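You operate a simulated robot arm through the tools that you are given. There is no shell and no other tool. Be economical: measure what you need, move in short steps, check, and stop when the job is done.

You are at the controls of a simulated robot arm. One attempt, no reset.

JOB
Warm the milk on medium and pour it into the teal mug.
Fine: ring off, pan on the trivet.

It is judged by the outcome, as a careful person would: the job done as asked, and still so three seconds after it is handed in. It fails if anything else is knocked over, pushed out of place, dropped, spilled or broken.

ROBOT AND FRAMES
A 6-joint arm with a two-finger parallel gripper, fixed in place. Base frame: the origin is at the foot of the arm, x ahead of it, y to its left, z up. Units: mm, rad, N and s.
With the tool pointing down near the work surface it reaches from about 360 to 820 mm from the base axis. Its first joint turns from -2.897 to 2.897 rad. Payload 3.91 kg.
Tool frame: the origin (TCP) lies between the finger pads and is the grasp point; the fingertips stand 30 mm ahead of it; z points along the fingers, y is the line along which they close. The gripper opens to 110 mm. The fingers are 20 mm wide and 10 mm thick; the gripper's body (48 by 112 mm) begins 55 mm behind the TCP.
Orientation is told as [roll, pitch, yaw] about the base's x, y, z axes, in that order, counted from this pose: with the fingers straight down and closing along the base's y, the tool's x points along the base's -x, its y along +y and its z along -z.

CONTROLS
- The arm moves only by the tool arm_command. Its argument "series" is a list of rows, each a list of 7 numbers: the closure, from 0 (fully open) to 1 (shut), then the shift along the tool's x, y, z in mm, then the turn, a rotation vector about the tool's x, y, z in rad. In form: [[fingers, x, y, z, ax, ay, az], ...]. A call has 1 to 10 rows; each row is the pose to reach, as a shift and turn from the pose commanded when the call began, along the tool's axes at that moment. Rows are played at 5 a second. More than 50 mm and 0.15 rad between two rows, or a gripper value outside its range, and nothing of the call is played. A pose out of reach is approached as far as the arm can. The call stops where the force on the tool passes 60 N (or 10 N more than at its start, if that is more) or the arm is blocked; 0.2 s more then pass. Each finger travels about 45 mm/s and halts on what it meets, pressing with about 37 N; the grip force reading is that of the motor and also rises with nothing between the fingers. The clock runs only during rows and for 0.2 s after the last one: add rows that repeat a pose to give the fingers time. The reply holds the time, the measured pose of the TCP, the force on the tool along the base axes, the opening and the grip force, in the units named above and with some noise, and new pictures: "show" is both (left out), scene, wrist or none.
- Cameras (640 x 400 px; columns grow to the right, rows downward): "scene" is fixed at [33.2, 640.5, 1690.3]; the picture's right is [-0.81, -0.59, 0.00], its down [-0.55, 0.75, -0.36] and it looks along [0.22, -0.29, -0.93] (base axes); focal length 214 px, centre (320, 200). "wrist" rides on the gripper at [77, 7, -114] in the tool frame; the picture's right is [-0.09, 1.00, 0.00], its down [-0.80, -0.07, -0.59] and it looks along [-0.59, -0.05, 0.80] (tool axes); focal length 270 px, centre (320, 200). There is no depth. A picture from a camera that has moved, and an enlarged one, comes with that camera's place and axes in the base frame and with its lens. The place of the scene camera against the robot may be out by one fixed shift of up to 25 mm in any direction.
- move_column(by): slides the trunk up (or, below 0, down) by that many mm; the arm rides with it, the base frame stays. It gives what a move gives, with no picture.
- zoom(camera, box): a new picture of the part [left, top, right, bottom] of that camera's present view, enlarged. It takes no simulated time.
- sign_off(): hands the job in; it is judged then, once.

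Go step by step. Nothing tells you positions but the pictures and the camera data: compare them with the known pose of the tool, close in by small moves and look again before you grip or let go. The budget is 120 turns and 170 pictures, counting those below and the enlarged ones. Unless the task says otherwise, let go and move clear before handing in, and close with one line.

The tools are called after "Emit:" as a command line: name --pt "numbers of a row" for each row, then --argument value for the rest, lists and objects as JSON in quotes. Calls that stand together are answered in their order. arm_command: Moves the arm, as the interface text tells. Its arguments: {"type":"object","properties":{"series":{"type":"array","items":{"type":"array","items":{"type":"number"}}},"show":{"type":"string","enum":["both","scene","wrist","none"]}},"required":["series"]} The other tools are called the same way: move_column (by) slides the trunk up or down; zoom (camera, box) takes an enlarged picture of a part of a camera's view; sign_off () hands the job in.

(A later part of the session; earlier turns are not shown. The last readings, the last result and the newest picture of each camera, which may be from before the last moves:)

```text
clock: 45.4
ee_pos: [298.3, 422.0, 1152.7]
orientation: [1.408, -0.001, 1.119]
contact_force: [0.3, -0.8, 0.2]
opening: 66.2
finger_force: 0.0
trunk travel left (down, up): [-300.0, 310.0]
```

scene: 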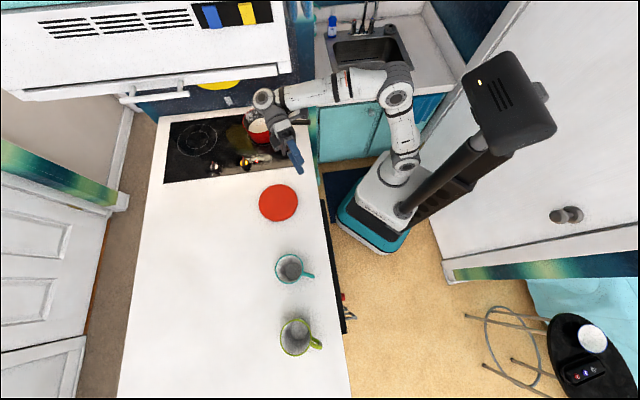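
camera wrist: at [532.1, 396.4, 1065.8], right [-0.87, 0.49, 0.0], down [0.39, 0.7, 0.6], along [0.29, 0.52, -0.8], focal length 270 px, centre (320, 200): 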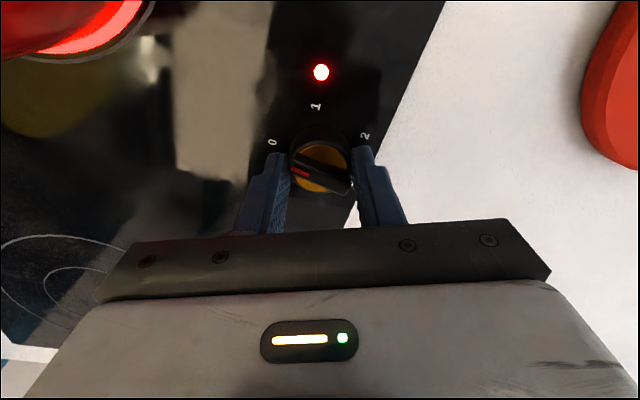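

A roll of -1.4 rad works cleanly. I'll test a bit further.

Emit:
arm_command --pt "0.4 0 0 0 -0.12 0 0" --pt "0.4 0 0 0 -0.24 0 0" --pt "0.4 0 0 0 -0.36 0 0" --pt "0.4 0 0 0 -0.36 0 0" --show "none"

```text
clock: 46.4
ee_pos: [284.6, 439.4, 1153.4]
orientation: [1.761, 0.003, 1.108]
contact_force: [-0.6, 1.4, 0.3]
opening: 65.9
finger_force: 0.0
out of reach, approached as far as the arm can: row 3, 4
trunk travel left (down, up): [-300.0, 310.0]
```

Range reaches about 1.7 rad, so gripping with a 0.3 rad lean gives plenty of pour tilt. I'll unroll back to vertical.

Emit:
arm_command --pt "0.4 0 0 0 0.148 0 0" --pt "0.4 0 0 0 0.296 0 0" --pt "0.4 0 0 0 0.444 0 0" --pt "0.4 0 0 0 0.592 0 0" --pt "0.4 0 0 0 0.74 0 0" --pt "0.4 0 0 0 0.888 0 0" --pt "0.4 0 0 0 1.036 0 0" --pt "0.4 0 0 0 1.184 0 0" --pt "0.4 0 0 0 1.332 0 0" --pt "0.4 0 0 0 1.48 0 0" --show "none"

Emit:
arm_command --pt "0.4 0 0 0 0.14 0 0" --pt "0.4 0 0 0 0.281 0 0" --show "none"

Emit:
zoom --camera "scene" --box '[220, 90, 320, 170]'

```text
clock: 48.6
ee_pos: [291.5, 444.5, 1099.3]
orientation: [0.302, 0.133, 1.119]
contact_force: [1.1, 0.1, 0.7]
opening: 66.0
finger_force: 0.0
trunk travel left (down, up): [-300.0, 310.0]
```

```text
clock: 49.2
ee_pos: [300.2, 454.6, 1101.1]
orientation: [0.01, 0.125, 1.119]
contact_force: [0.0, 0.2, -0.9]
opening: 65.9
finger_force: 0.0
trunk travel left (down, up): [-300.0, 310.0]
```

```text
5.00 times, centred on (270, 130) of scene
camera zoom: at [33.2, 640.5, 1690.3], right [-0.81, -0.59, 0.0], down [-0.55, 0.75, -0.36], along [0.22, -0.29, -0.93], focal length 1072 px, centre (570, 550)
```

zoom: 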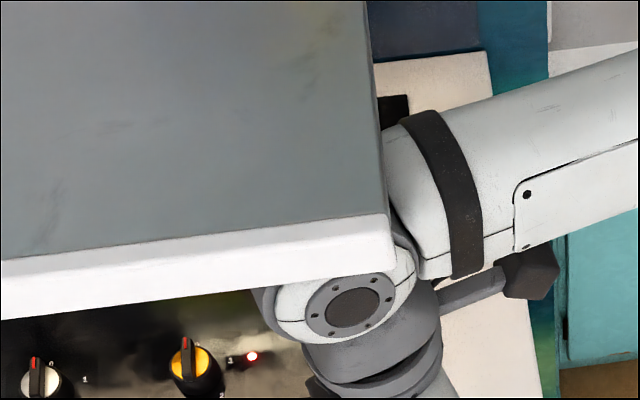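

Something large now covers the cooktop view, so I need to see the whole scene.

Emit:
zoom --camera "scene" --box '[0, 0, 640, 400]'

Emit:
zoom --camera "wrist" --box '[0, 0, 640, 400]'

```text
1.00 times, centred on (320, 200) of scene
camera zoom: at [33.2, 640.5, 1690.3], right [-0.81, -0.59, 0.0], down [-0.55, 0.75, -0.36], along [0.22, -0.29, -0.93], focal length 214 px, centre (320, 200)
```

zoom: 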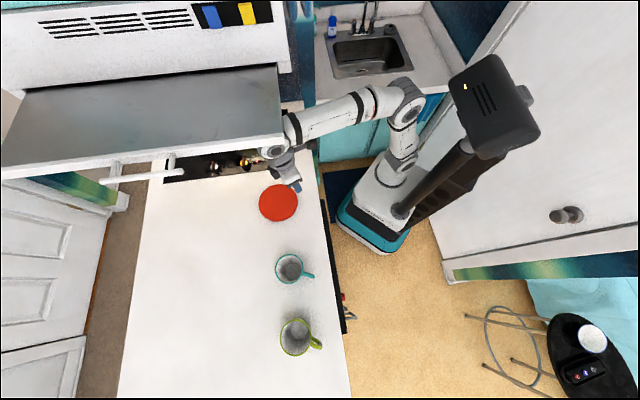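

```text
1.00 times, centred on (320, 200) of wrist
camera zoom: at [266.9, 402.3, 1222.8], right [-0.86, 0.51, 0.0], down [0.45, 0.75, 0.49], along [0.25, 0.42, -0.87], focal length 270 px, centre (320, 200)
```

zoom: 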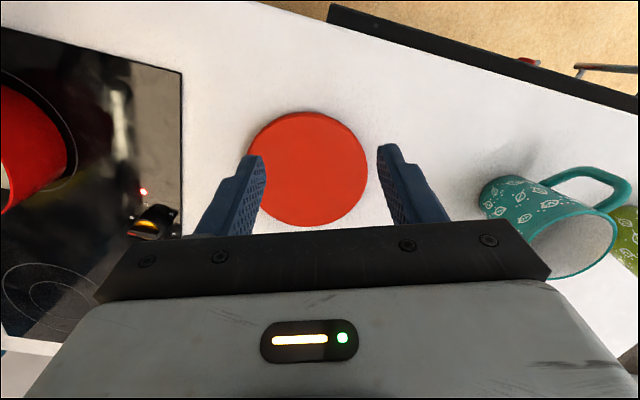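

The roll test caught the hood's pull-out visor and drew it out about 195 mm, and the wrist is now under its front edge. Nothing has fallen; I'll first lower the arm away from it, straighten the tool and re-check, then push the visor back in.

Emit:
arm_command --pt "0.4 0 0 15 0 0 0" --pt "0.4 0 0 30 0 -0.06 0" --pt "0.4 0 0 50 0 -0.125 0" --show "scene"

```text
clock: 50.0
ee_pos: [286.1, 439.4, 1105.9]
orientation: [0.006, -0.13, 1.12]
contact_force: [1.3, 1.2, -0.8]
opening: 65.8
finger_force: 0.1
trunk travel left (down, up): [-300.0, 310.0]
```

scene: 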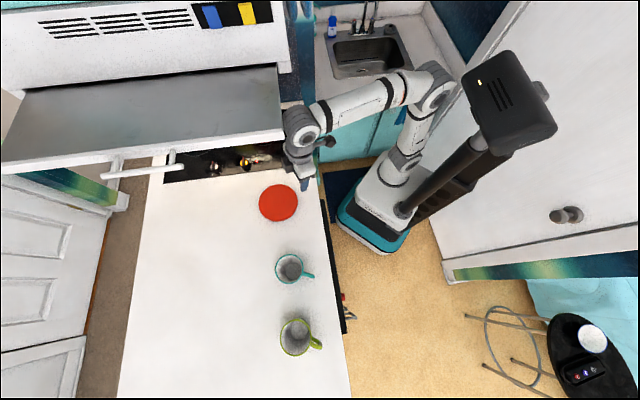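

The arm sprang free and is clear of the visor's corner, and the trunk is back where it was. I'll level the tool, lower it, and circle out to the room side, ready to raise the trunk and push the visor shut.

Emit:
arm_command --pt "1 0 0 15 0 0.06 0" --pt "1 0 0 35 0 0.13 0" --pt "1 0 0 55 0 0.13 0" --show "none"

```text
clock: 50.8
ee_pos: [286.5, 442.8, 1048.8]
orientation: [0.004, 0.005, 1.121]
contact_force: [-0.1, 0.1, -0.2]
opening: 0.1
finger_force: 4.1
trunk travel left (down, up): [-300.0, 310.0]
```

Emit:
arm_command --pt "1 -4 22 0 0 0 0.145" --pt "1 -8 44 0 0 0 0.29" --pt "1 -12 66 0 0 0 0.435" --pt "1 -16 88 0 0 0 0.58" --pt "1 -20 110 0 0 0 0.725" --pt "1 -24 132 0 0 0 0.87" --pt "1 -28 154 0 0 0 1.015" --pt "1 -32 176 0 0 0 1.16" --pt "1 -36 192 0 0 0 1.305" --pt "1 -37.6 202 0 0 0 1.45" --show "scene"

```text
clock: 53.0
ee_pos: [122.5, 566.0, 1047.7]
orientation: [-0.005, 0.005, -0.334]
contact_force: [0.3, 0.2, -0.3]
opening: 0.0
finger_force: 36.3
trunk travel left (down, up): [-300.0, 310.0]
```

scene: 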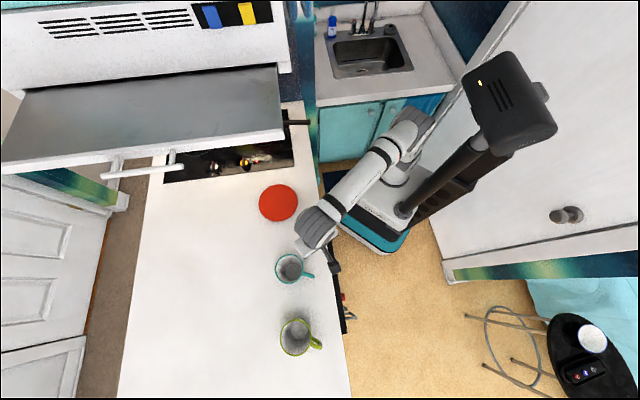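

The arm is clear of the visor. I'll raise the trunk and turn the tool to face the hood.

Emit:
move_column --by 290

Emit:
arm_command --pt "1 0 0 0 0 0 0.14" --pt "1 0 0 0 0 0 0.28" --pt "1 0 0 0 0 0 0.42" --pt "1 0 0 0 0 0 0.451"

```text
clock: 56.0
ee_pos: [123.2, 565.9, 1337.0]
orientation: [-0.006, 0.005, -0.33]
contact_force: [-0.7, 0.6, -0.4]
opening: 0.0
finger_force: 37.1
trunk travel left (down, up): [-590.0, 20.0]
```

```text
clock: 57.0
ee_pos: [122.3, 565.9, 1338.5]
orientation: [-0.006, 0.001, -0.784]
contact_force: [0.6, 0.2, -0.1]
opening: 0.0
finger_force: 36.8
trunk travel left (down, up): [-590.0, 20.0]
camera wrist: at [73.1, 626.4, 1451.8], right [0.77, 0.64, -0.01], down [0.52, -0.61, 0.59], along [0.38, -0.46, -0.8], focal length 270 px, centre (320, 200)
```

scene: 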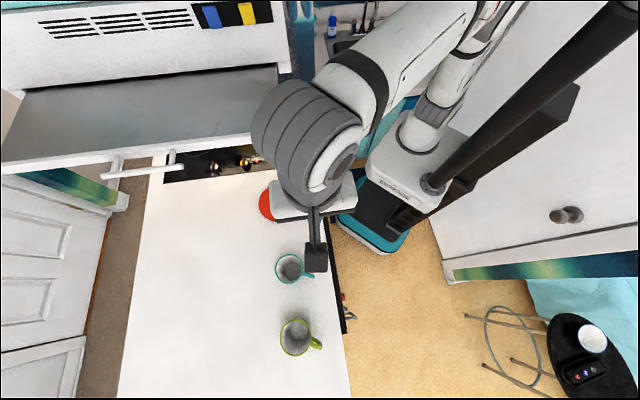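
wrist: 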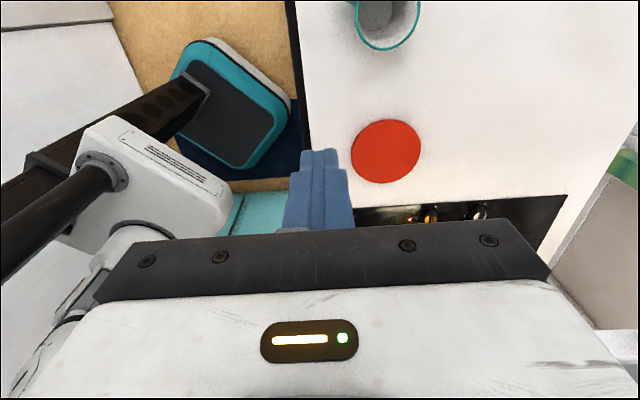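

The hood face looks vertical above the visor bar, so a vertical tool would bump it before closing the visor. I'll tilt the tool 45° so the fingertips lead, which also lets the wrist camera see the bar.

Emit:
arm_command --pt "1 0 15 0 0 -0.13 0" --pt "1 0 30 0 0 -0.26 0" --pt "1 0 45 0 0 -0.39 0" --pt "1 0 60 0 0 -0.52 0" --pt "1 0 75 0 0 -0.65 0" --pt "1 0 83 0 0 -0.785 0" --pt "1 0 83 0 0 -0.785 0"

```text
clock: 58.5
ee_pos: [193.0, 574.9, 1294.9]
orientation: [-0.006, -0.782, -0.775]
contact_force: [-0.1, -0.4, -1.0]
opening: 0.0
finger_force: 36.9
out of reach, approached as far as the arm can: row 4, 5, 6, 7
trunk travel left (down, up): [-590.0, 20.0]
camera wrist: at [102.0, 674.8, 1320.6], right [0.74, 0.67, 0.06], down [0.06, -0.15, 0.99], along [0.67, -0.73, -0.15], focal length 270 px, centre (320, 200)
```

scene: 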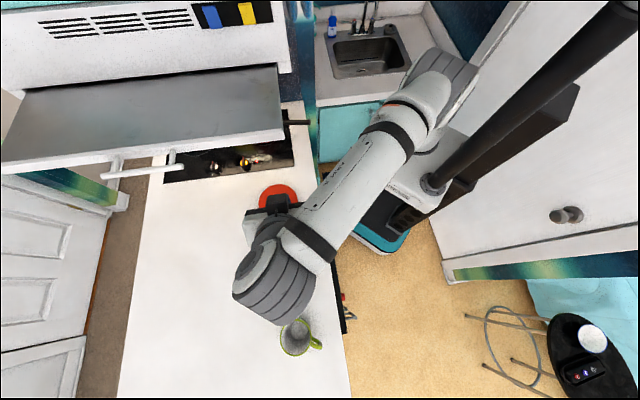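
wrist: 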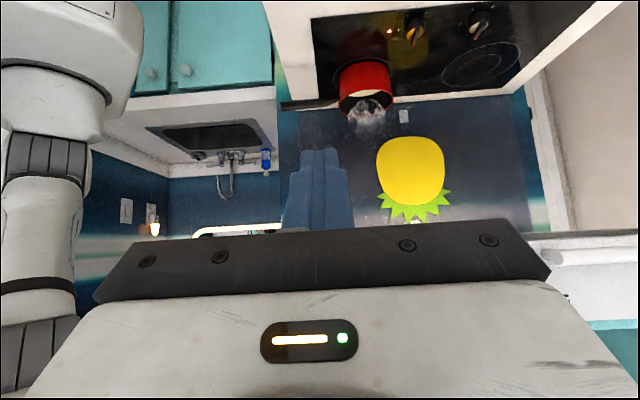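

Emit:
zoom --camera "wrist" --box '[500, 210, 640, 350]'

```text
2.86 times, centred on (570, 280) of wrist
camera zoom: at [102.0, 674.8, 1320.6], right [0.74, 0.67, 0.06], down [0.06, -0.15, 0.99], along [0.67, -0.73, -0.15], focal length 772 px, centre (-394, -29)
```

zoom: 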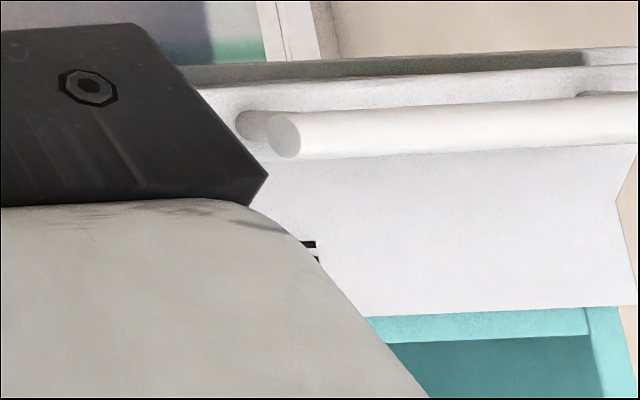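

The visor bar's front spans roughly z 1331–1358. I'll raise the fingertips to that height, just short of the bar, and check.

Emit:
arm_command --pt "1 -36 0 -8 0 0 0" --pt "1 -73.5 0 -17 0 0 0" --pt "1 -73.5 0 -17 0 0 0"

```text
clock: 59.4
ee_pos: [227.1, 534.1, 1345.8]
orientation: [-0.006, -0.781, -0.776]
contact_force: [-0.6, 0.6, 0.1]
opening: 0.0
finger_force: 36.8
out of reach, approached as far as the arm can: row 1, 2, 3
trunk travel left (down, up): [-590.0, 20.0]
camera wrist: at [135.2, 635.7, 1371.9], right [0.74, 0.67, 0.06], down [0.06, -0.15, 0.99], along [0.66, -0.73, -0.15], focal length 270 px, centre (320, 200)
```

scene: 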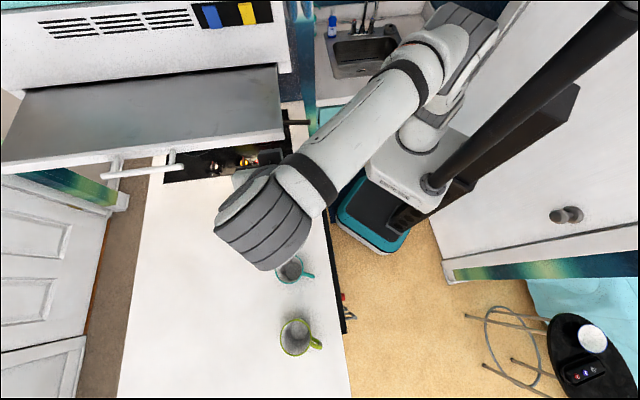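
wrist: 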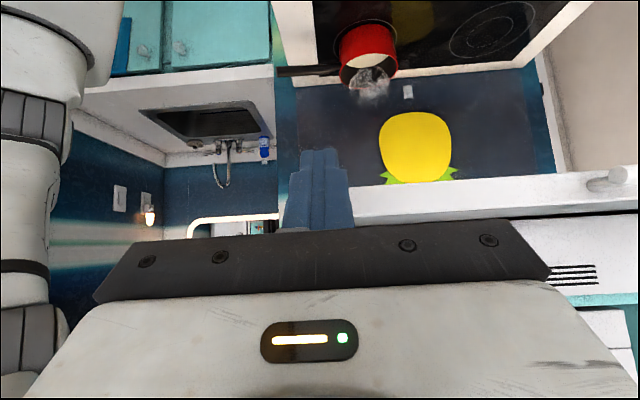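

The fingertips face the bar, which is at z≈1338–1358, and are about 15 mm low. I'll raise the trunk 17 mm, then push toward the wall.

Emit:
move_column --by 17

Emit:
arm_command --pt "1 -10 15 10 0 0 0" --pt "1 -21 15 21 0 0 0" --pt "1 -32 15 32 0 0 0" --pt "1 -42 15 42 0 0 0"

```text
clock: 60.0
ee_pos: [227.4, 535.3, 1362.0]
orientation: [-0.005, -0.782, -0.775]
contact_force: [0.4, 0.1, -0.2]
opening: 0.2
finger_force: 37.1
trunk travel left (down, up): [-607.0, 3.0]
```

```text
clock: 61.0
ee_pos: [280.0, 502.9, 1362.1]
orientation: [-0.004, -0.781, -0.774]
contact_force: [0.4, 0.2, 1.0]
opening: 0.0
finger_force: 36.7
trunk travel left (down, up): [-607.0, 3.0]
camera wrist: at [188.6, 603.7, 1388.8], right [0.74, 0.67, 0.06], down [0.06, -0.15, 0.99], along [0.66, -0.73, -0.15], focal length 270 px, centre (320, 200)
```

scene: 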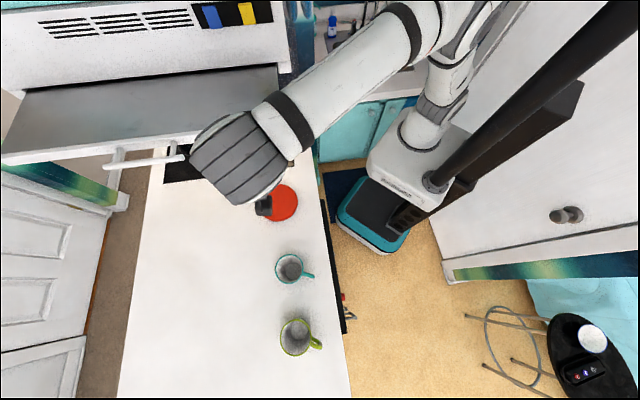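
wrist: 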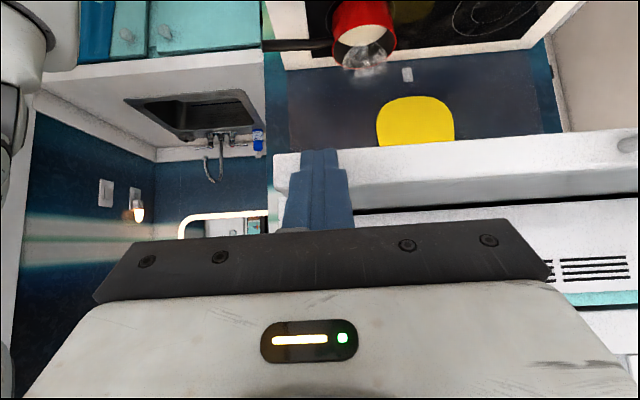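

No contact yet; the fingers overlap the bar's right end well. I'll continue pushing toward the wall.

Emit:
arm_command --pt "1 -12 0 12 0 0 0" --pt "1 -24 0 24 0 0 0" --pt "1 -36 0 36 0 0 0" --pt "1 -48 0 48 0 0 0" --pt "1 -60 0 60 0 0 0"

```text
clock: 62.2
ee_pos: [339.9, 443.9, 1362.7]
orientation: [-0.005, -0.783, -0.777]
contact_force: [-0.4, -0.5, -0.2]
opening: 0.2
finger_force: 37.0
trunk travel left (down, up): [-607.0, 3.0]
camera wrist: at [249.3, 544.2, 1388.6], right [0.75, 0.66, 0.06], down [0.06, -0.15, 0.99], along [0.66, -0.73, -0.15], focal length 270 px, centre (320, 200)
```

scene: 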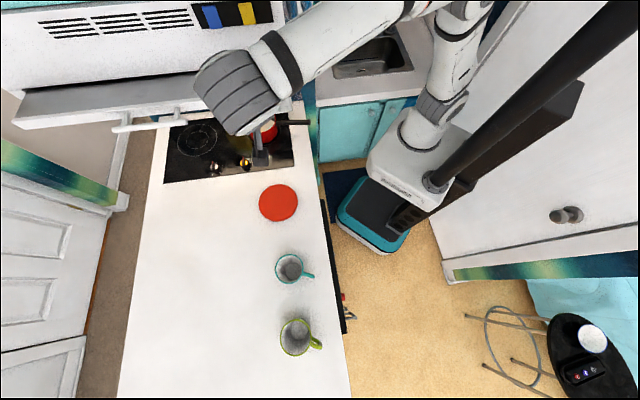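
wrist: 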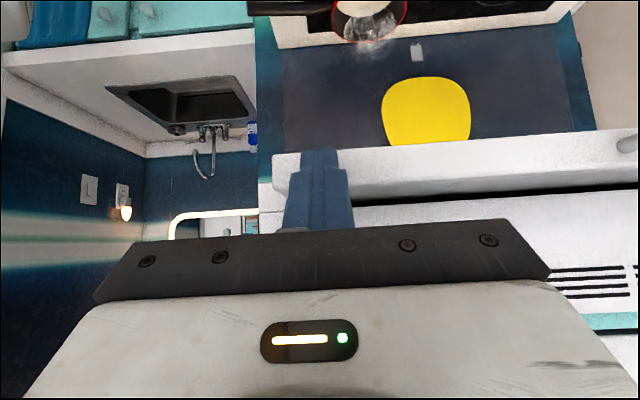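

The visor slides in freely with the push. About 90 mm remain.

Emit:
arm_command --pt "1 -12 0 12 0 0 0" --pt "1 -24 0 24 0 0 0" --pt "1 -36 0 36 0 0 0" --pt "1 -48 0 48 0 0 0" --pt "1 -56 0 56 0 0 0" --pt "1 -62 0 62 0 0 0" --pt "1 -67 0 67 0 0 0" --pt "1 -72 0 72 0 0 0"

```text
clock: 63.8
ee_pos: [395.3, 389.3, 1361.0]
orientation: [0.001, -0.774, -0.765]
contact_force: [-29.7, 35.5, 3.8]
opening: 0.1
finger_force: 37.1
trunk travel left (down, up): [-607.0, 3.0]
stopped in row 8: the force on the tool passed its limit (the readings are from after the stop); the commanded pose is now the measured one
camera wrist: at [301.8, 488.1, 1388.9], right [0.73, 0.68, 0.06], down [0.06, -0.16, 0.98], along [0.68, -0.72, -0.16], focal length 270 px, centre (320, 200)
```

scene: 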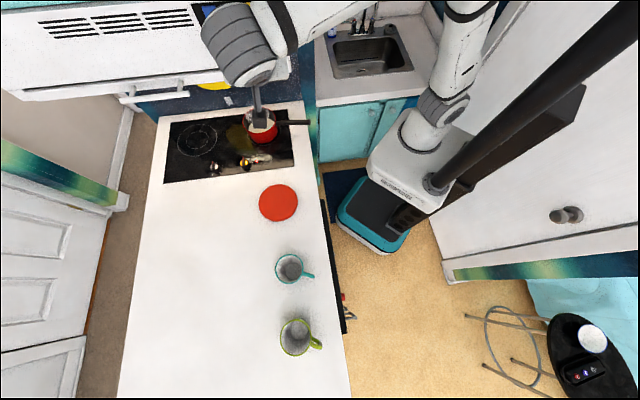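
wrist: 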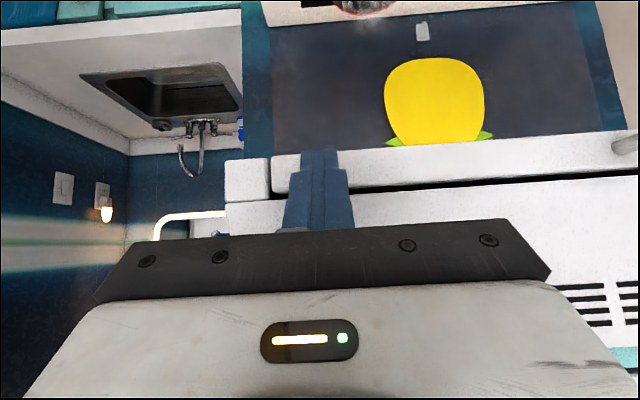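

The visor is fully closed again, matching the original picture. I'll back straight out and level the tool.

Emit:
arm_command --pt "1 24 0 -24 0 0 0" --pt "1 48 0 -48 0 0 0" --pt "1 72 0 -72 0 0 0" --pt "1 96 0 -96 0 0 0" --pt "1 120 0 -120 0 0 0" --pt "1 144 0 -144 0 0 0" --pt "1 165 0 -165 0 0 0" --show "none"

Emit:
arm_command --pt "1 0 0 0 0 0.14 0" --pt "1 0 0 0 0 0.28 0" --pt "1 0 0 0 0 0.42 0" --pt "1 0 0 0 0 0.56 0" --pt "1 0 0 0 0 0.7 0" --pt "1 0 0 0 0 0.777 0" --show "scene"

```text
clock: 65.4
ee_pos: [236.1, 541.8, 1364.3]
orientation: [-0.002, -0.774, -0.768]
contact_force: [0.2, 0.0, 0.4]
opening: 0.0
finger_force: 36.9
trunk travel left (down, up): [-607.0, 3.0]
```

```text
clock: 66.8
ee_pos: [236.9, 541.4, 1364.4]
orientation: [-0.002, 0.005, -0.772]
contact_force: [0.5, -0.6, -0.3]
opening: 0.0
finger_force: 37.3
trunk travel left (down, up): [-607.0, 3.0]
```

scene: 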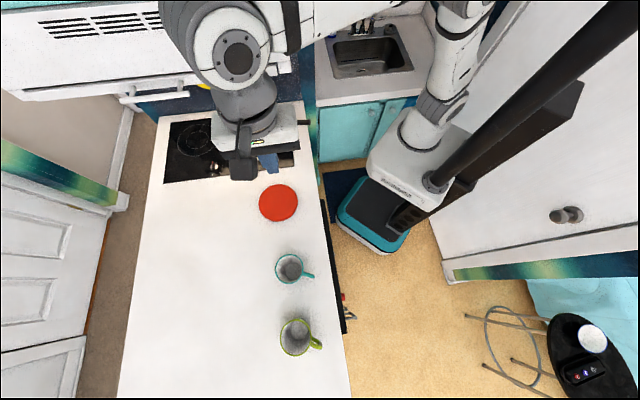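

The arm is clear and level. I'll drop the trunk to the working height, then circle around to the tip end of the pan handle, turning the tool to 28°.

Emit:
move_column --by -307

Emit:
arm_command --pt "0.4 -33 -25 0 0 0 -0.127" --pt "0.4 -67 -51 0 0 0 -0.254" --pt "0.4 -100 -76 0 0 0 -0.381" --pt "0.4 -134 -102 0 0 0 -0.508" --pt "0.4 -167 -127 0 0 0 -0.635" --pt "0.4 -200 -153 0 0 0 -0.762" --pt "0.4 -234 -178 0 0 0 -0.889" --pt "0.4 -278 -171 0 0 0 -1.016" --pt "0.4 -323 -164 0 0 0 -1.143" --pt "0.4 -367 -156 0 0 0 -1.265"

```text
clock: 69.9
ee_pos: [236.5, 542.1, 1057.2]
orientation: [-0.002, 0.002, -0.773]
contact_force: [-0.5, -0.2, 0.3]
opening: 0.0
finger_force: 36.8
trunk travel left (down, up): [-300.0, 310.0]
```

```text
clock: 72.1
ee_pos: [390.6, 173.3, 1056.5]
orientation: [0.001, 0.004, 0.495]
contact_force: [0.1, 0.0, 0.4]
opening: 66.1
finger_force: 0.2
trunk travel left (down, up): [-300.0, 310.0]
camera wrist: at [321.4, 143.5, 1170.8], right [-0.4, 0.92, 0.0], down [0.74, 0.32, 0.59], along [0.54, 0.24, -0.81], focal length 270 px, centre (320, 200)
```

scene: 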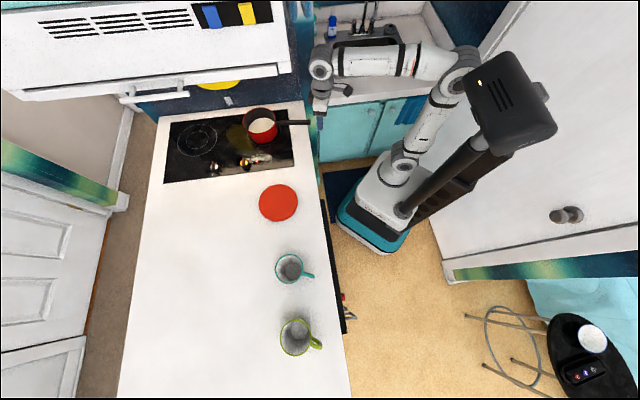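
wrist: 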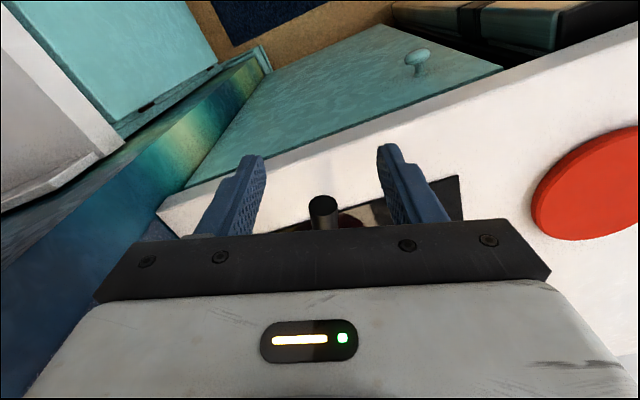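

The handle tip triangulates to about (435,196) with its top at z≈1004, and the tool is in line with the handle. I'll lower to handle height and lean the tool 0.3 rad toward the room side.

Emit:
arm_command --pt "0.4 0 0 24 0.1 0 0" --pt "0.4 0 0 48 0.2 0 0" --pt "0.4 0 0 71 0.3 0 0" --pt "0.4 0 0 71 0.3 0 0"

```text
clock: 73.1
ee_pos: [392.2, 174.2, 986.3]
orientation: [-0.298, 0.003, 0.493]
contact_force: [-0.2, 0.4, -0.2]
opening: 65.9
finger_force: 0.0
trunk travel left (down, up): [-300.0, 310.0]
camera wrist: at [304.6, 174.1, 1092.4], right [-0.38, 0.88, -0.29], down [0.66, 0.48, 0.59], along [0.66, 0.03, -0.75], focal length 270 px, centre (320, 200)
```

scene: 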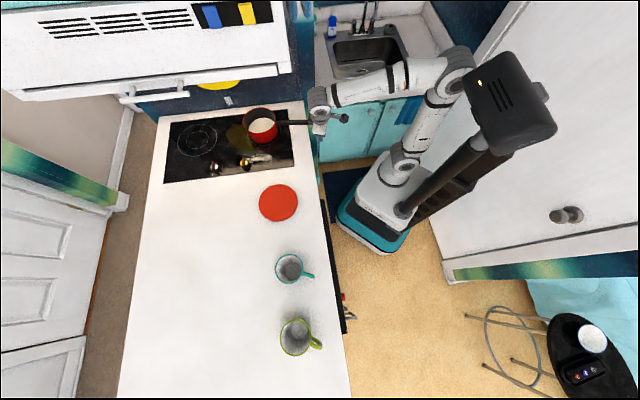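
wrist: 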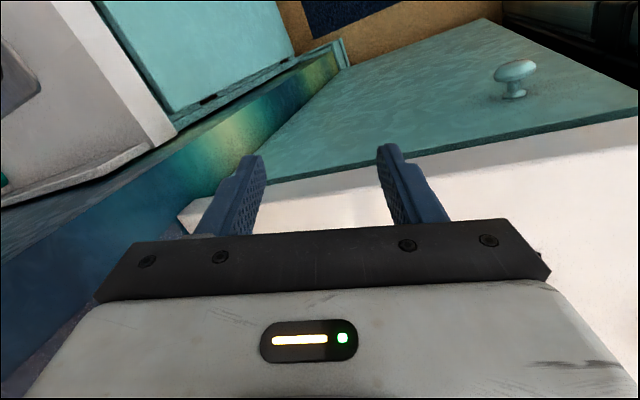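

The handle is now straight ahead between the open fingers. I'll slide forward along it and check.

Emit:
arm_command --pt "0.4 -20 0 0 0 0 0" --pt "0.4 -40 0 0 0 0 0" --pt "0.4 -60 0.5 1.5 0 0 0" --pt "0.4 -80 1 3 0 0 0"

```text
clock: 74.1
ee_pos: [461.6, 212.1, 982.1]
orientation: [-0.298, 0.003, 0.494]
contact_force: [0.1, -1.4, -0.2]
opening: 66.1
finger_force: 0.1
trunk travel left (down, up): [-300.0, 310.0]
camera wrist: at [375.4, 211.6, 1088.4], right [-0.38, 0.88, -0.29], down [0.66, 0.47, 0.59], along [0.65, 0.03, -0.76], focal length 270 px, centre (320, 200)
```

scene: 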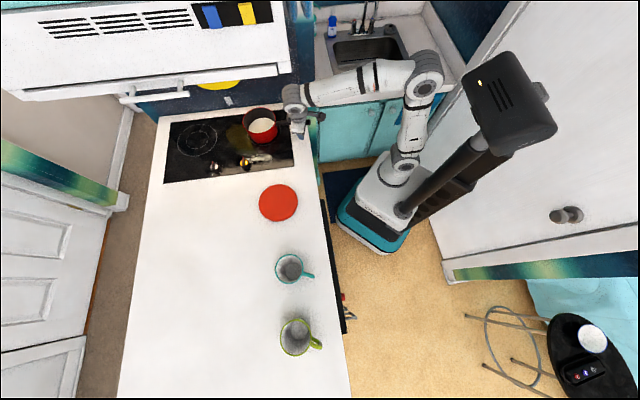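
wrist: 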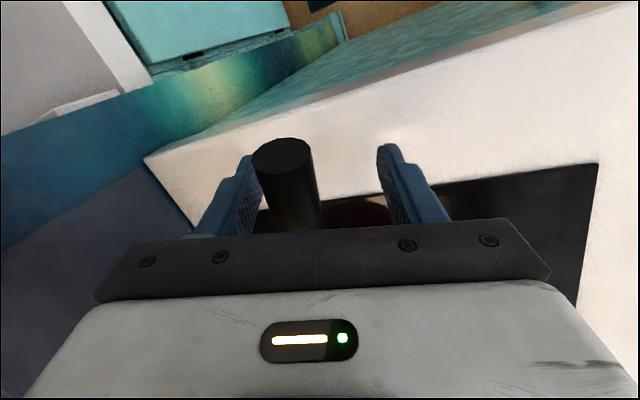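

The handle is between the fingers, offset about 6 mm toward the wall-side finger. I'll correct that and slide on toward the pan.

Emit:
arm_command --pt "0.4 -15 -5 0 0 0 0" --pt "0.4 -30 -6 1 0 0 0" --pt "0.4 -45 -6 1.5 0 0 0" --pt "0.4 -58 -6 2 0 0 0" --pt "0.4 -58 -6 2 0 0 0"

```text
clock: 75.3
ee_pos: [515.5, 233.9, 981.5]
orientation: [-0.298, 0.004, 0.496]
contact_force: [-0.1, 0.5, -0.7]
opening: 66.0
finger_force: 0.0
trunk travel left (down, up): [-300.0, 310.0]
camera wrist: at [429.0, 233.6, 1088.4], right [-0.38, 0.88, -0.29], down [0.66, 0.47, 0.59], along [0.65, 0.03, -0.76], focal length 270 px, centre (320, 200)
```

scene: 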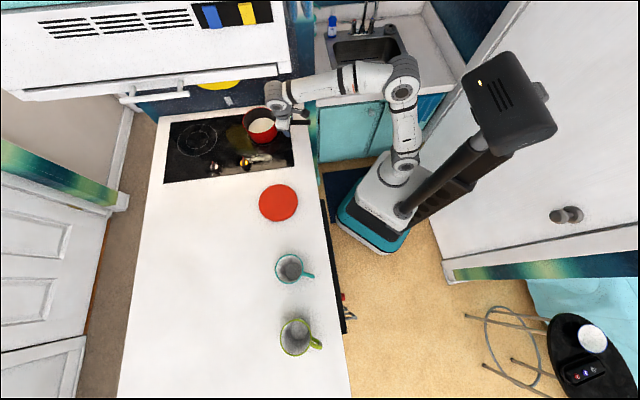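
wrist: 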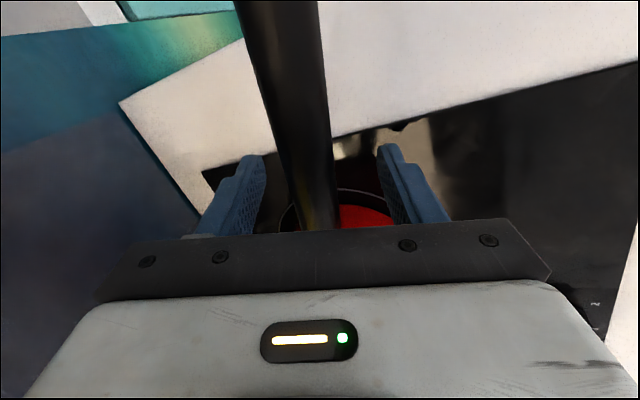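

Emit:
zoom --camera "scene" --box '[230, 70, 330, 150]'

```text
5.00 times, centred on (280, 110) of scene
camera zoom: at [33.2, 640.5, 1690.3], right [-0.81, -0.59, 0.0], down [-0.55, 0.75, -0.36], along [0.22, -0.29, -0.93], focal length 1072 px, centre (520, 650)
```

zoom: 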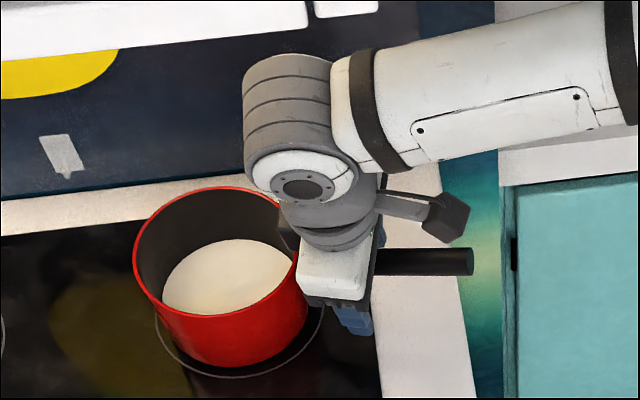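

The fingers straddle the handle, close to the pan but not touching it. I'll close.

Emit:
arm_command --pt "1 0 0 0 0 0 0" --pt "1 0 0 0 0 0 0" --pt "1 0 0 0 0 0 0" --pt "1 0 0 0 0 0 0" --pt "1 0 0 0 0 0 0" --show "wrist"

```text
clock: 76.5
ee_pos: [515.7, 234.3, 980.8]
orientation: [-0.297, 0.004, 0.493]
contact_force: [-1.5, 1.8, 0.4]
opening: 20.5
finger_force: 37.1
trunk travel left (down, up): [-300.0, 310.0]
camera wrist: at [428.7, 233.7, 1088.3], right [-0.38, 0.88, -0.29], down [0.66, 0.47, 0.59], along [0.65, 0.03, -0.76], focal length 270 px, centre (320, 200)
```

wrist: 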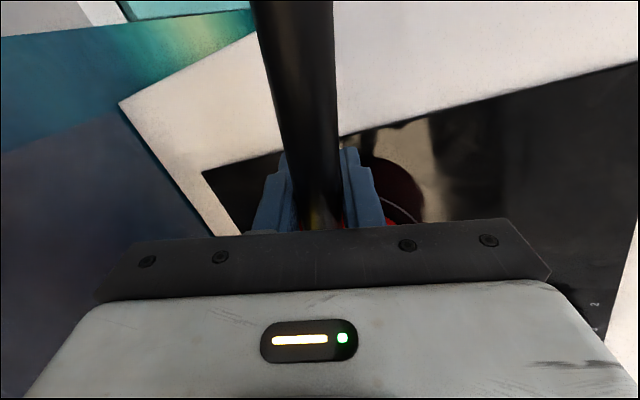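

Gripped at 20.5 mm. I'll lift a little with the trunk and check that the pan stays level.

Emit:
move_column --by 35

Emit:
zoom --camera "scene" --box '[220, 70, 340, 166]'

Emit:
zoom --camera "wrist" --box '[0, 0, 640, 400]'

```text
clock: 77.3
ee_pos: [515.4, 234.0, 1016.3]
orientation: [-0.296, 0.005, 0.494]
contact_force: [0.0, -0.3, -5.5]
opening: 20.8
finger_force: 36.9
trunk travel left (down, up): [-335.0, 275.0]
```

```text
4.17 times, centred on (280, 118) of scene
camera zoom: at [33.2, 640.5, 1690.3], right [-0.81, -0.59, 0.0], down [-0.55, 0.75, -0.36], along [0.22, -0.29, -0.93], focal length 894 px, centre (487, 542)
```

zoom: 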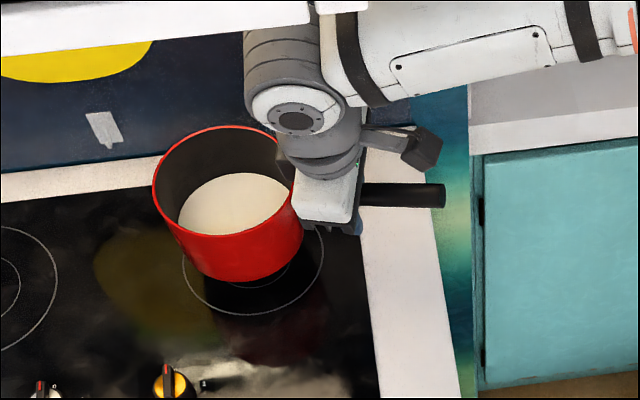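

```text
1.00 times, centred on (320, 200) of wrist
camera zoom: at [429.3, 233.8, 1123.0], right [-0.38, 0.88, -0.29], down [0.66, 0.47, 0.59], along [0.65, 0.03, -0.76], focal length 270 px, centre (320, 200)
```

zoom: 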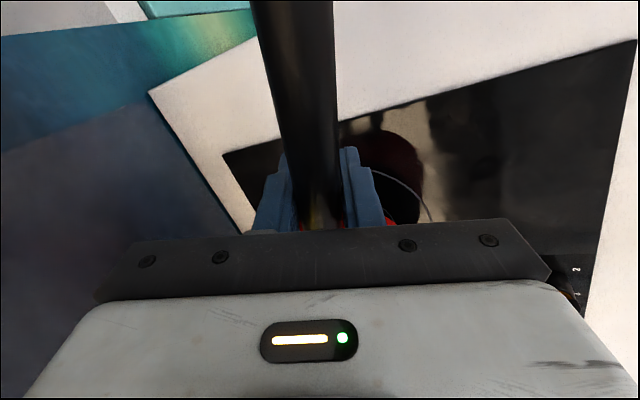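

The pan is held level at about 5.5 N and the residual-heat light is out. I'll raise a little more to clear the knob, then swing the pan slowly around the base out from under the hood.

Emit:
move_column --by 22

Emit:
arm_command --pt "1 -1 21.6 -6.6 0 -0.0117 -0.0382" --pt "1 -1.3 43.2 -13.2 0 -0.0234 -0.0765" --pt "1 -0.5 64.9 -19.9 0 -0.0352 -0.1147" --pt "1 1.1 86.4 -26.5 0 -0.0469 -0.153" --pt "1 3.6 108 -33.1 0 -0.0586 -0.191" --pt "1 7 129.3 -39.6 0 -0.0703 -0.229" --pt "1 11.4 150.6 -46.1 0 -0.082 -0.268" --pt "1 16.6 171.7 -52.6 0 -0.0938 -0.306" --pt "1 22.7 192.5 -59 0 -0.1055 -0.344" --pt "1 29.6 213.1 -65.3 0 -0.1172 -0.382"

```text
clock: 78.0
ee_pos: [516.2, 234.2, 1038.3]
orientation: [-0.298, 0.003, 0.494]
contact_force: [0.1, 0.1, -5.6]
opening: 20.6
finger_force: 37.1
trunk travel left (down, up): [-357.0, 253.0]
```

```text
clock: 80.2
ee_pos: [384.7, 417.7, 1038.7]
orientation: [-0.296, 0.003, 0.896]
contact_force: [0.8, -0.3, -6.4]
opening: 20.6
finger_force: 37.0
trunk travel left (down, up): [-357.0, 253.0]
camera wrist: at [304.9, 383.7, 1145.5], right [-0.69, 0.66, -0.29], down [0.42, 0.69, 0.59], along [0.59, 0.28, -0.76], focal length 270 px, centre (320, 200)
```

scene: 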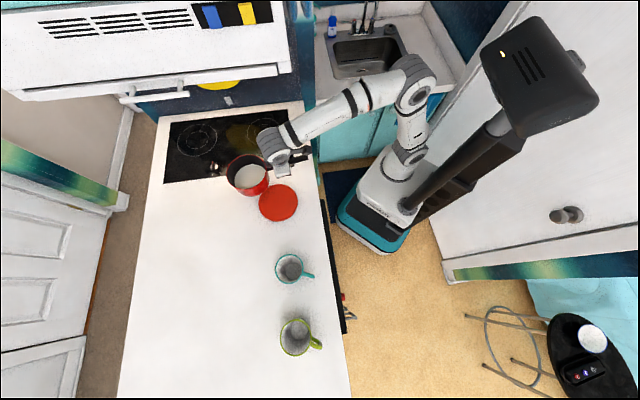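
wrist: 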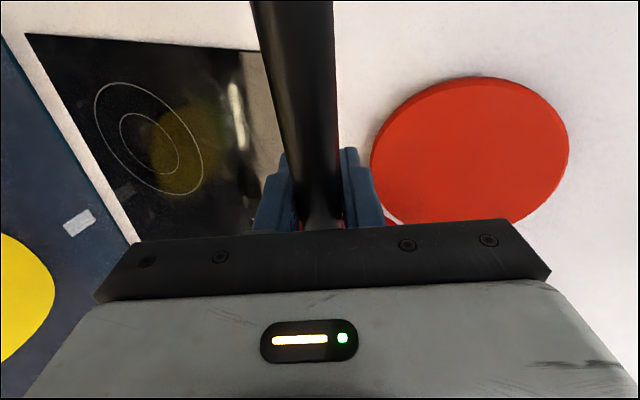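

The pan is out in the open and steady. I'll continue the arc halfway, then raise it above mug height.

Emit:
arm_command --pt "1 -1 21.6 -6.6 0 -0.0117 -0.0382" --pt "1 -1.3 43.2 -13.2 0 -0.0234 -0.0765" --pt "1 -0.5 64.9 -19.9 0 -0.0352 -0.1147" --pt "1 1.1 86.4 -26.5 0 -0.0469 -0.153" --pt "1 3.6 108 -33.1 0 -0.0586 -0.191" --pt "1 3.6 108 -33.1 0 -0.0586 -0.191" --show "none"

Emit:
move_column --by 62

Emit:
zoom --camera "scene" --box '[0, 0, 640, 400]'

Emit:
zoom --camera "wrist" --box '[0, 0, 640, 400]'

```text
clock: 81.5
ee_pos: [292.9, 486.3, 1038.1]
orientation: [-0.297, 0.004, 1.096]
contact_force: [0.0, 0.1, -5.8]
opening: 21.1
finger_force: 36.9
trunk travel left (down, up): [-357.0, 253.0]
```

```text
clock: 82.6
ee_pos: [293.6, 484.4, 1099.9]
orientation: [-0.294, 0.003, 1.096]
contact_force: [-0.6, -0.4, -6.8]
opening: 21.0
finger_force: 37.4
trunk travel left (down, up): [-419.0, 191.0]
```

```text
1.00 times, centred on (320, 200) of scene
camera zoom: at [33.2, 640.5, 1690.3], right [-0.81, -0.59, 0.0], down [-0.55, 0.75, -0.36], along [0.22, -0.29, -0.93], focal length 214 px, centre (320, 200)
```

zoom: 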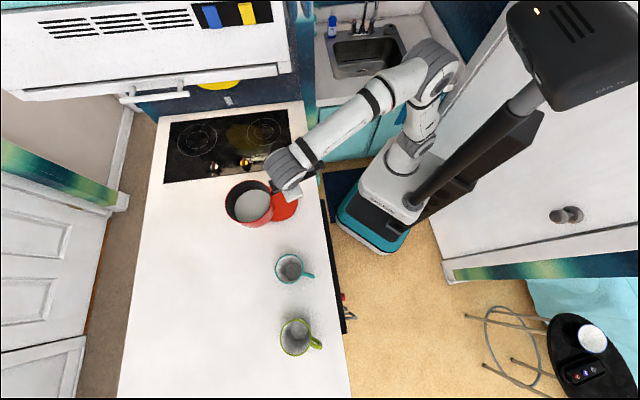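

```text
1.00 times, centred on (320, 200) of wrist
camera zoom: at [223.0, 435.8, 1207.0], right [-0.81, 0.52, -0.29], down [0.28, 0.76, 0.59], along [0.52, 0.39, -0.76], focal length 270 px, centre (320, 200)
```

zoom: 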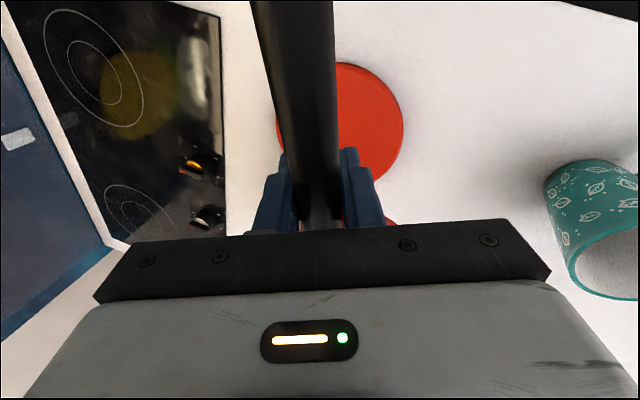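

There is a good view of the teal mug, consistent with (144,672) and a rim at z≈1000. I'll continue the arc, the pan passing about 30 mm above mug height, to the far side of the mug.

Emit:
arm_command --pt "1 -1 21.6 -6.6 0 -0.0117 -0.0382" --pt "1 -1.3 43.2 -13.2 0 -0.0234 -0.0765" --pt "1 -0.5 64.9 -19.9 0 -0.0352 -0.1147" --pt "1 1.1 86.4 -26.5 0 -0.0469 -0.153" --pt "1 3.6 108 -33.1 0 -0.0586 -0.191" --pt "1 7 129.3 -39.6 0 -0.0703 -0.229" --pt "1 11.4 150.6 -46.1 0 -0.082 -0.268" --pt "1 16.6 171.7 -52.6 0 -0.0938 -0.306" --pt "1 22.7 192.5 -59 0 -0.1055 -0.344" --pt "1 29.6 213.1 -65.3 0 -0.1172 -0.382"

```text
clock: 84.8
ee_pos: [81.3, 561.3, 1100.6]
orientation: [-0.296, 0.001, 1.494]
contact_force: [-0.6, 0.9, -6.7]
opening: 20.8
finger_force: 36.8
trunk travel left (down, up): [-419.0, 191.0]
camera wrist: at [35.3, 488.2, 1207.1], right [-0.94, 0.16, -0.29], down [-0.04, 0.81, 0.59], along [0.33, 0.57, -0.76], focal length 270 px, centre (320, 200)
```

scene: 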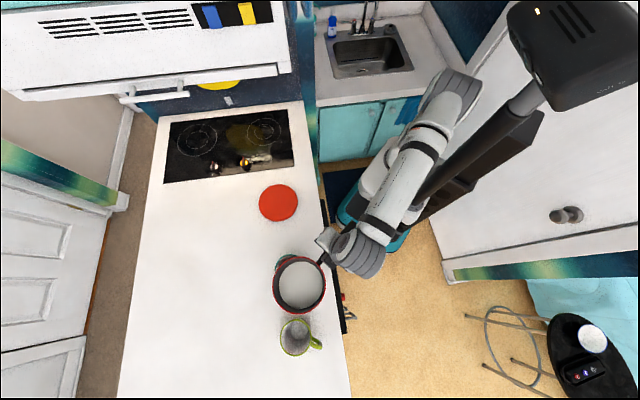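
wrist: 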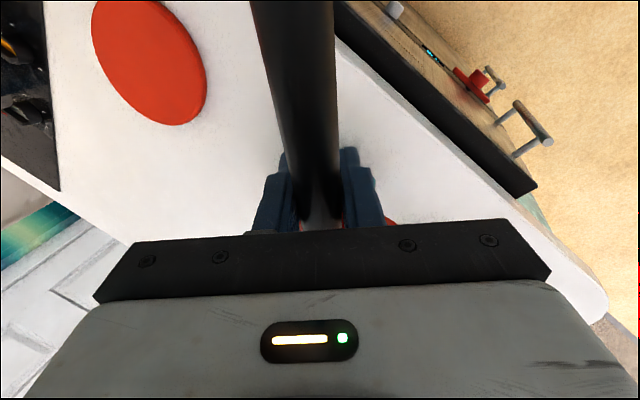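

The pan is just left of the mug, and the projection check agrees within a few mm. I'll square the handle to +y and move to the pre-pour spot with the pan's centre 78 mm left of the mug's centre.

Emit:
arm_command --pt "1 4 7 -0.6 0 -0.011 -0.037" --pt "1 9.1 14.6 -1.3 0 -0.0226 -0.0736" --pt "1 9.1 14.6 -1.3 0 -0.0226 -0.0736" --show "none"

Emit:
zoom --camera "scene" --box '[240, 220, 360, 370]'

```text
clock: 85.6
ee_pos: [67.6, 552.3, 1097.4]
orientation: [-0.295, 0.001, 1.572]
contact_force: [-0.6, 0.1, -6.2]
opening: 20.8
finger_force: 36.9
trunk travel left (down, up): [-419.0, 191.0]
```

```text
2.67 times, centred on (300, 295) of scene
camera zoom: at [33.2, 640.5, 1690.3], right [-0.81, -0.59, 0.0], down [-0.55, 0.75, -0.36], along [0.22, -0.29, -0.93], focal length 572 px, centre (373, -53)
```

zoom: 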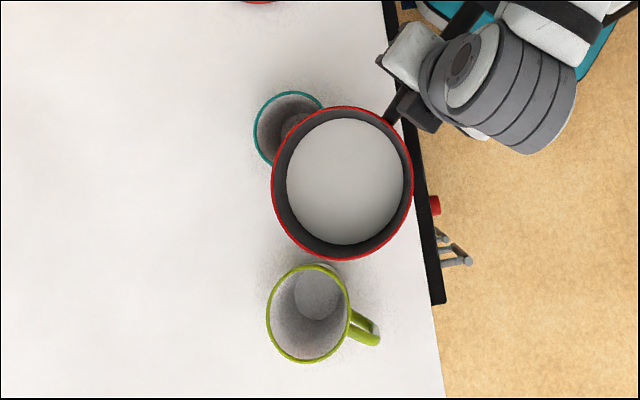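

Everything is aligned. I'll begin tilting slowly toward the mug, 25° first, and look.

Emit:
arm_command --pt "1 0 0 0 -0.06 0 0" --pt "1 0 0 0 -0.12 0 0" --pt "1 0 0 0 -0.18 0 0" --pt "1 0 0 0 -0.25 0 0" --pt "1 0 0 0 -0.32 0 0" --pt "1 0 0 0 -0.38 0 0" --pt "1 0 0 0 -0.436 0 0" --pt "1 0 0 0 -0.436 0 0" --show "wrist"

Emit:
zoom --camera "scene" --box '[240, 220, 360, 370]'

```text
clock: 87.4
ee_pos: [66.5, 551.9, 1098.6]
orientation: [0.141, 0.001, 1.57]
contact_force: [-0.2, 0.1, 0.5]
opening: 20.7
finger_force: 37.0
trunk travel left (down, up): [-419.0, 191.0]
camera wrist: at [76.1, 476.6, 1211.7], right [-0.99, 0.09, 0.14], down [0.15, 0.8, 0.58], along [-0.06, 0.59, -0.8], focal length 270 px, centre (320, 200)
```

wrist: 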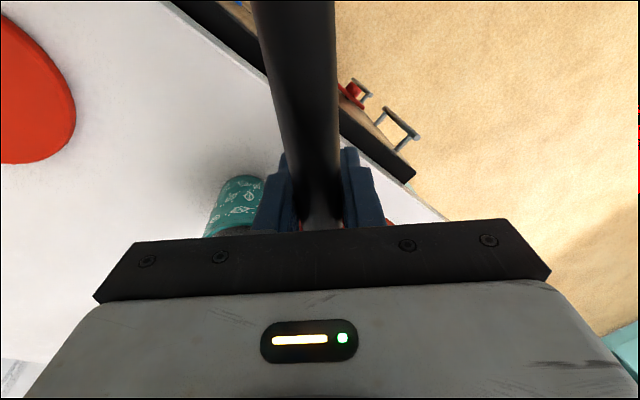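

```text
2.67 times, centred on (300, 295) of scene
camera zoom: at [33.2, 640.5, 1690.3], right [-0.81, -0.59, 0.0], down [-0.55, 0.75, -0.36], along [0.22, -0.29, -0.93], focal length 572 px, centre (373, -53)
```

zoom: 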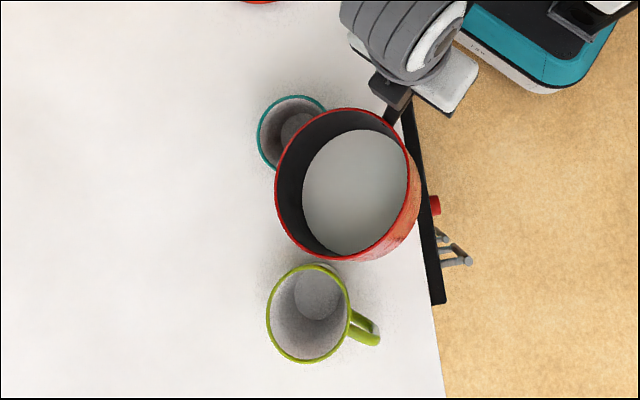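

The contact reading dropped to zero, so the pan's lower edge may be resting on the mug rim. I'll raise straight up right away and check.

Emit:
move_column --by 35

Emit:
zoom --camera "scene" --box '[240, 220, 360, 370]'

Emit:
zoom --camera "wrist" --box '[0, 0, 640, 400]'

```text
clock: 88.2
ee_pos: [68.1, 553.1, 1132.6]
orientation: [0.14, 0.004, 1.571]
contact_force: [-0.2, 0.5, -6.6]
opening: 21.0
finger_force: 37.1
trunk travel left (down, up): [-454.0, 156.0]
```

```text
2.67 times, centred on (300, 295) of scene
camera zoom: at [33.2, 640.5, 1690.3], right [-0.81, -0.59, 0.0], down [-0.55, 0.75, -0.36], along [0.22, -0.29, -0.93], focal length 572 px, centre (373, -53)
```

zoom: 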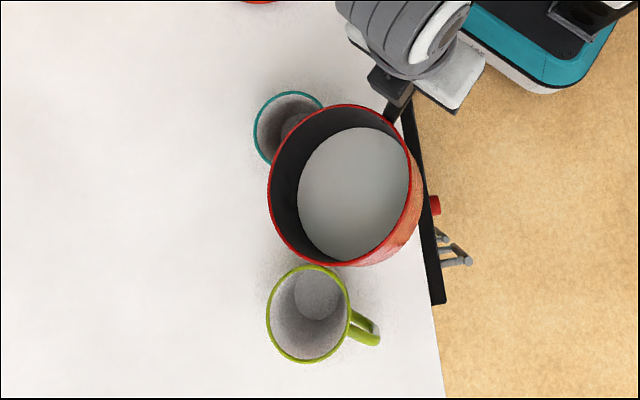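

```text
1.00 times, centred on (320, 200) of wrist
camera zoom: at [76.2, 477.4, 1245.9], right [-0.99, 0.09, 0.14], down [0.15, 0.8, 0.58], along [-0.06, 0.59, -0.81], focal length 270 px, centre (320, 200)
```

zoom: 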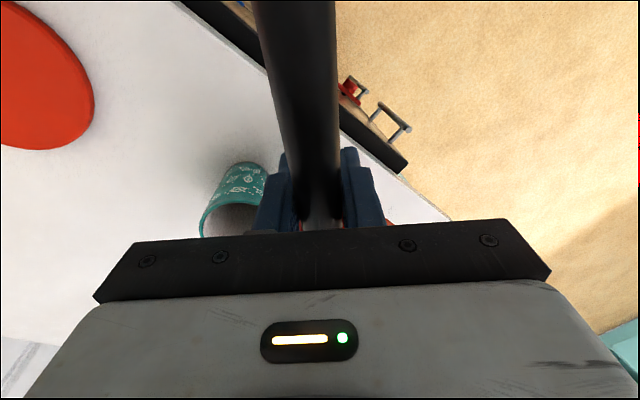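

That was contact: the mug rim is at about 1008, it has settled back upright in place, and nothing spilled. With 35 mm more height I'll continue to 45°, moving the lip to over the mug.

Emit:
arm_command --pt "1 0 -3 0 -0.05 0 0" --pt "1 0 -6 1 -0.1 0 0" --pt "1 0 -9 2 -0.15 0 0" --pt "1 0 -12 3 -0.2 0 0" --pt "1 0 -14 4 -0.25 0 0" --pt "1 0 -16 6 -0.3 0 0" --pt "1 0 -17 7.7 -0.35 0 0" --pt "1 0 -17 7.7 -0.35 0 0" --show "wrist"

Emit:
zoom --camera "scene" --box '[240, 220, 360, 370]'

```text
clock: 90.0
ee_pos: [81.8, 553.5, 1122.7]
orientation: [0.493, 0.0, 1.57]
contact_force: [0.0, -0.2, -6.3]
opening: 20.5
finger_force: 37.7
trunk travel left (down, up): [-454.0, 156.0]
camera wrist: at [130.3, 477.5, 1226.0], right [-0.88, 0.09, 0.47], down [0.34, 0.8, 0.49], along [-0.33, 0.59, -0.73], focal length 270 px, centre (320, 200)
```

wrist: 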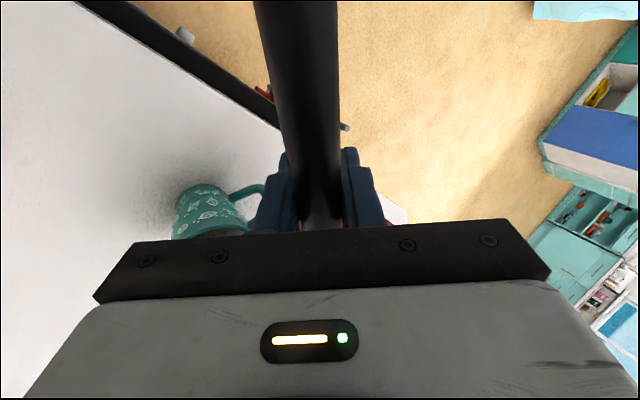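

```text
2.67 times, centred on (300, 295) of scene
camera zoom: at [33.2, 640.5, 1690.3], right [-0.81, -0.59, 0.0], down [-0.55, 0.75, -0.36], along [0.22, -0.29, -0.93], focal length 572 px, centre (373, -53)
```

zoom: 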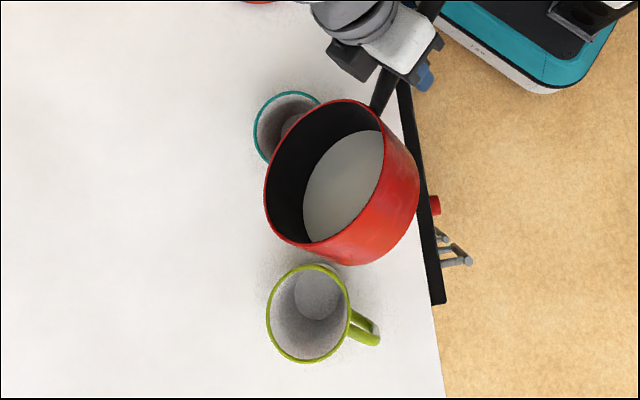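

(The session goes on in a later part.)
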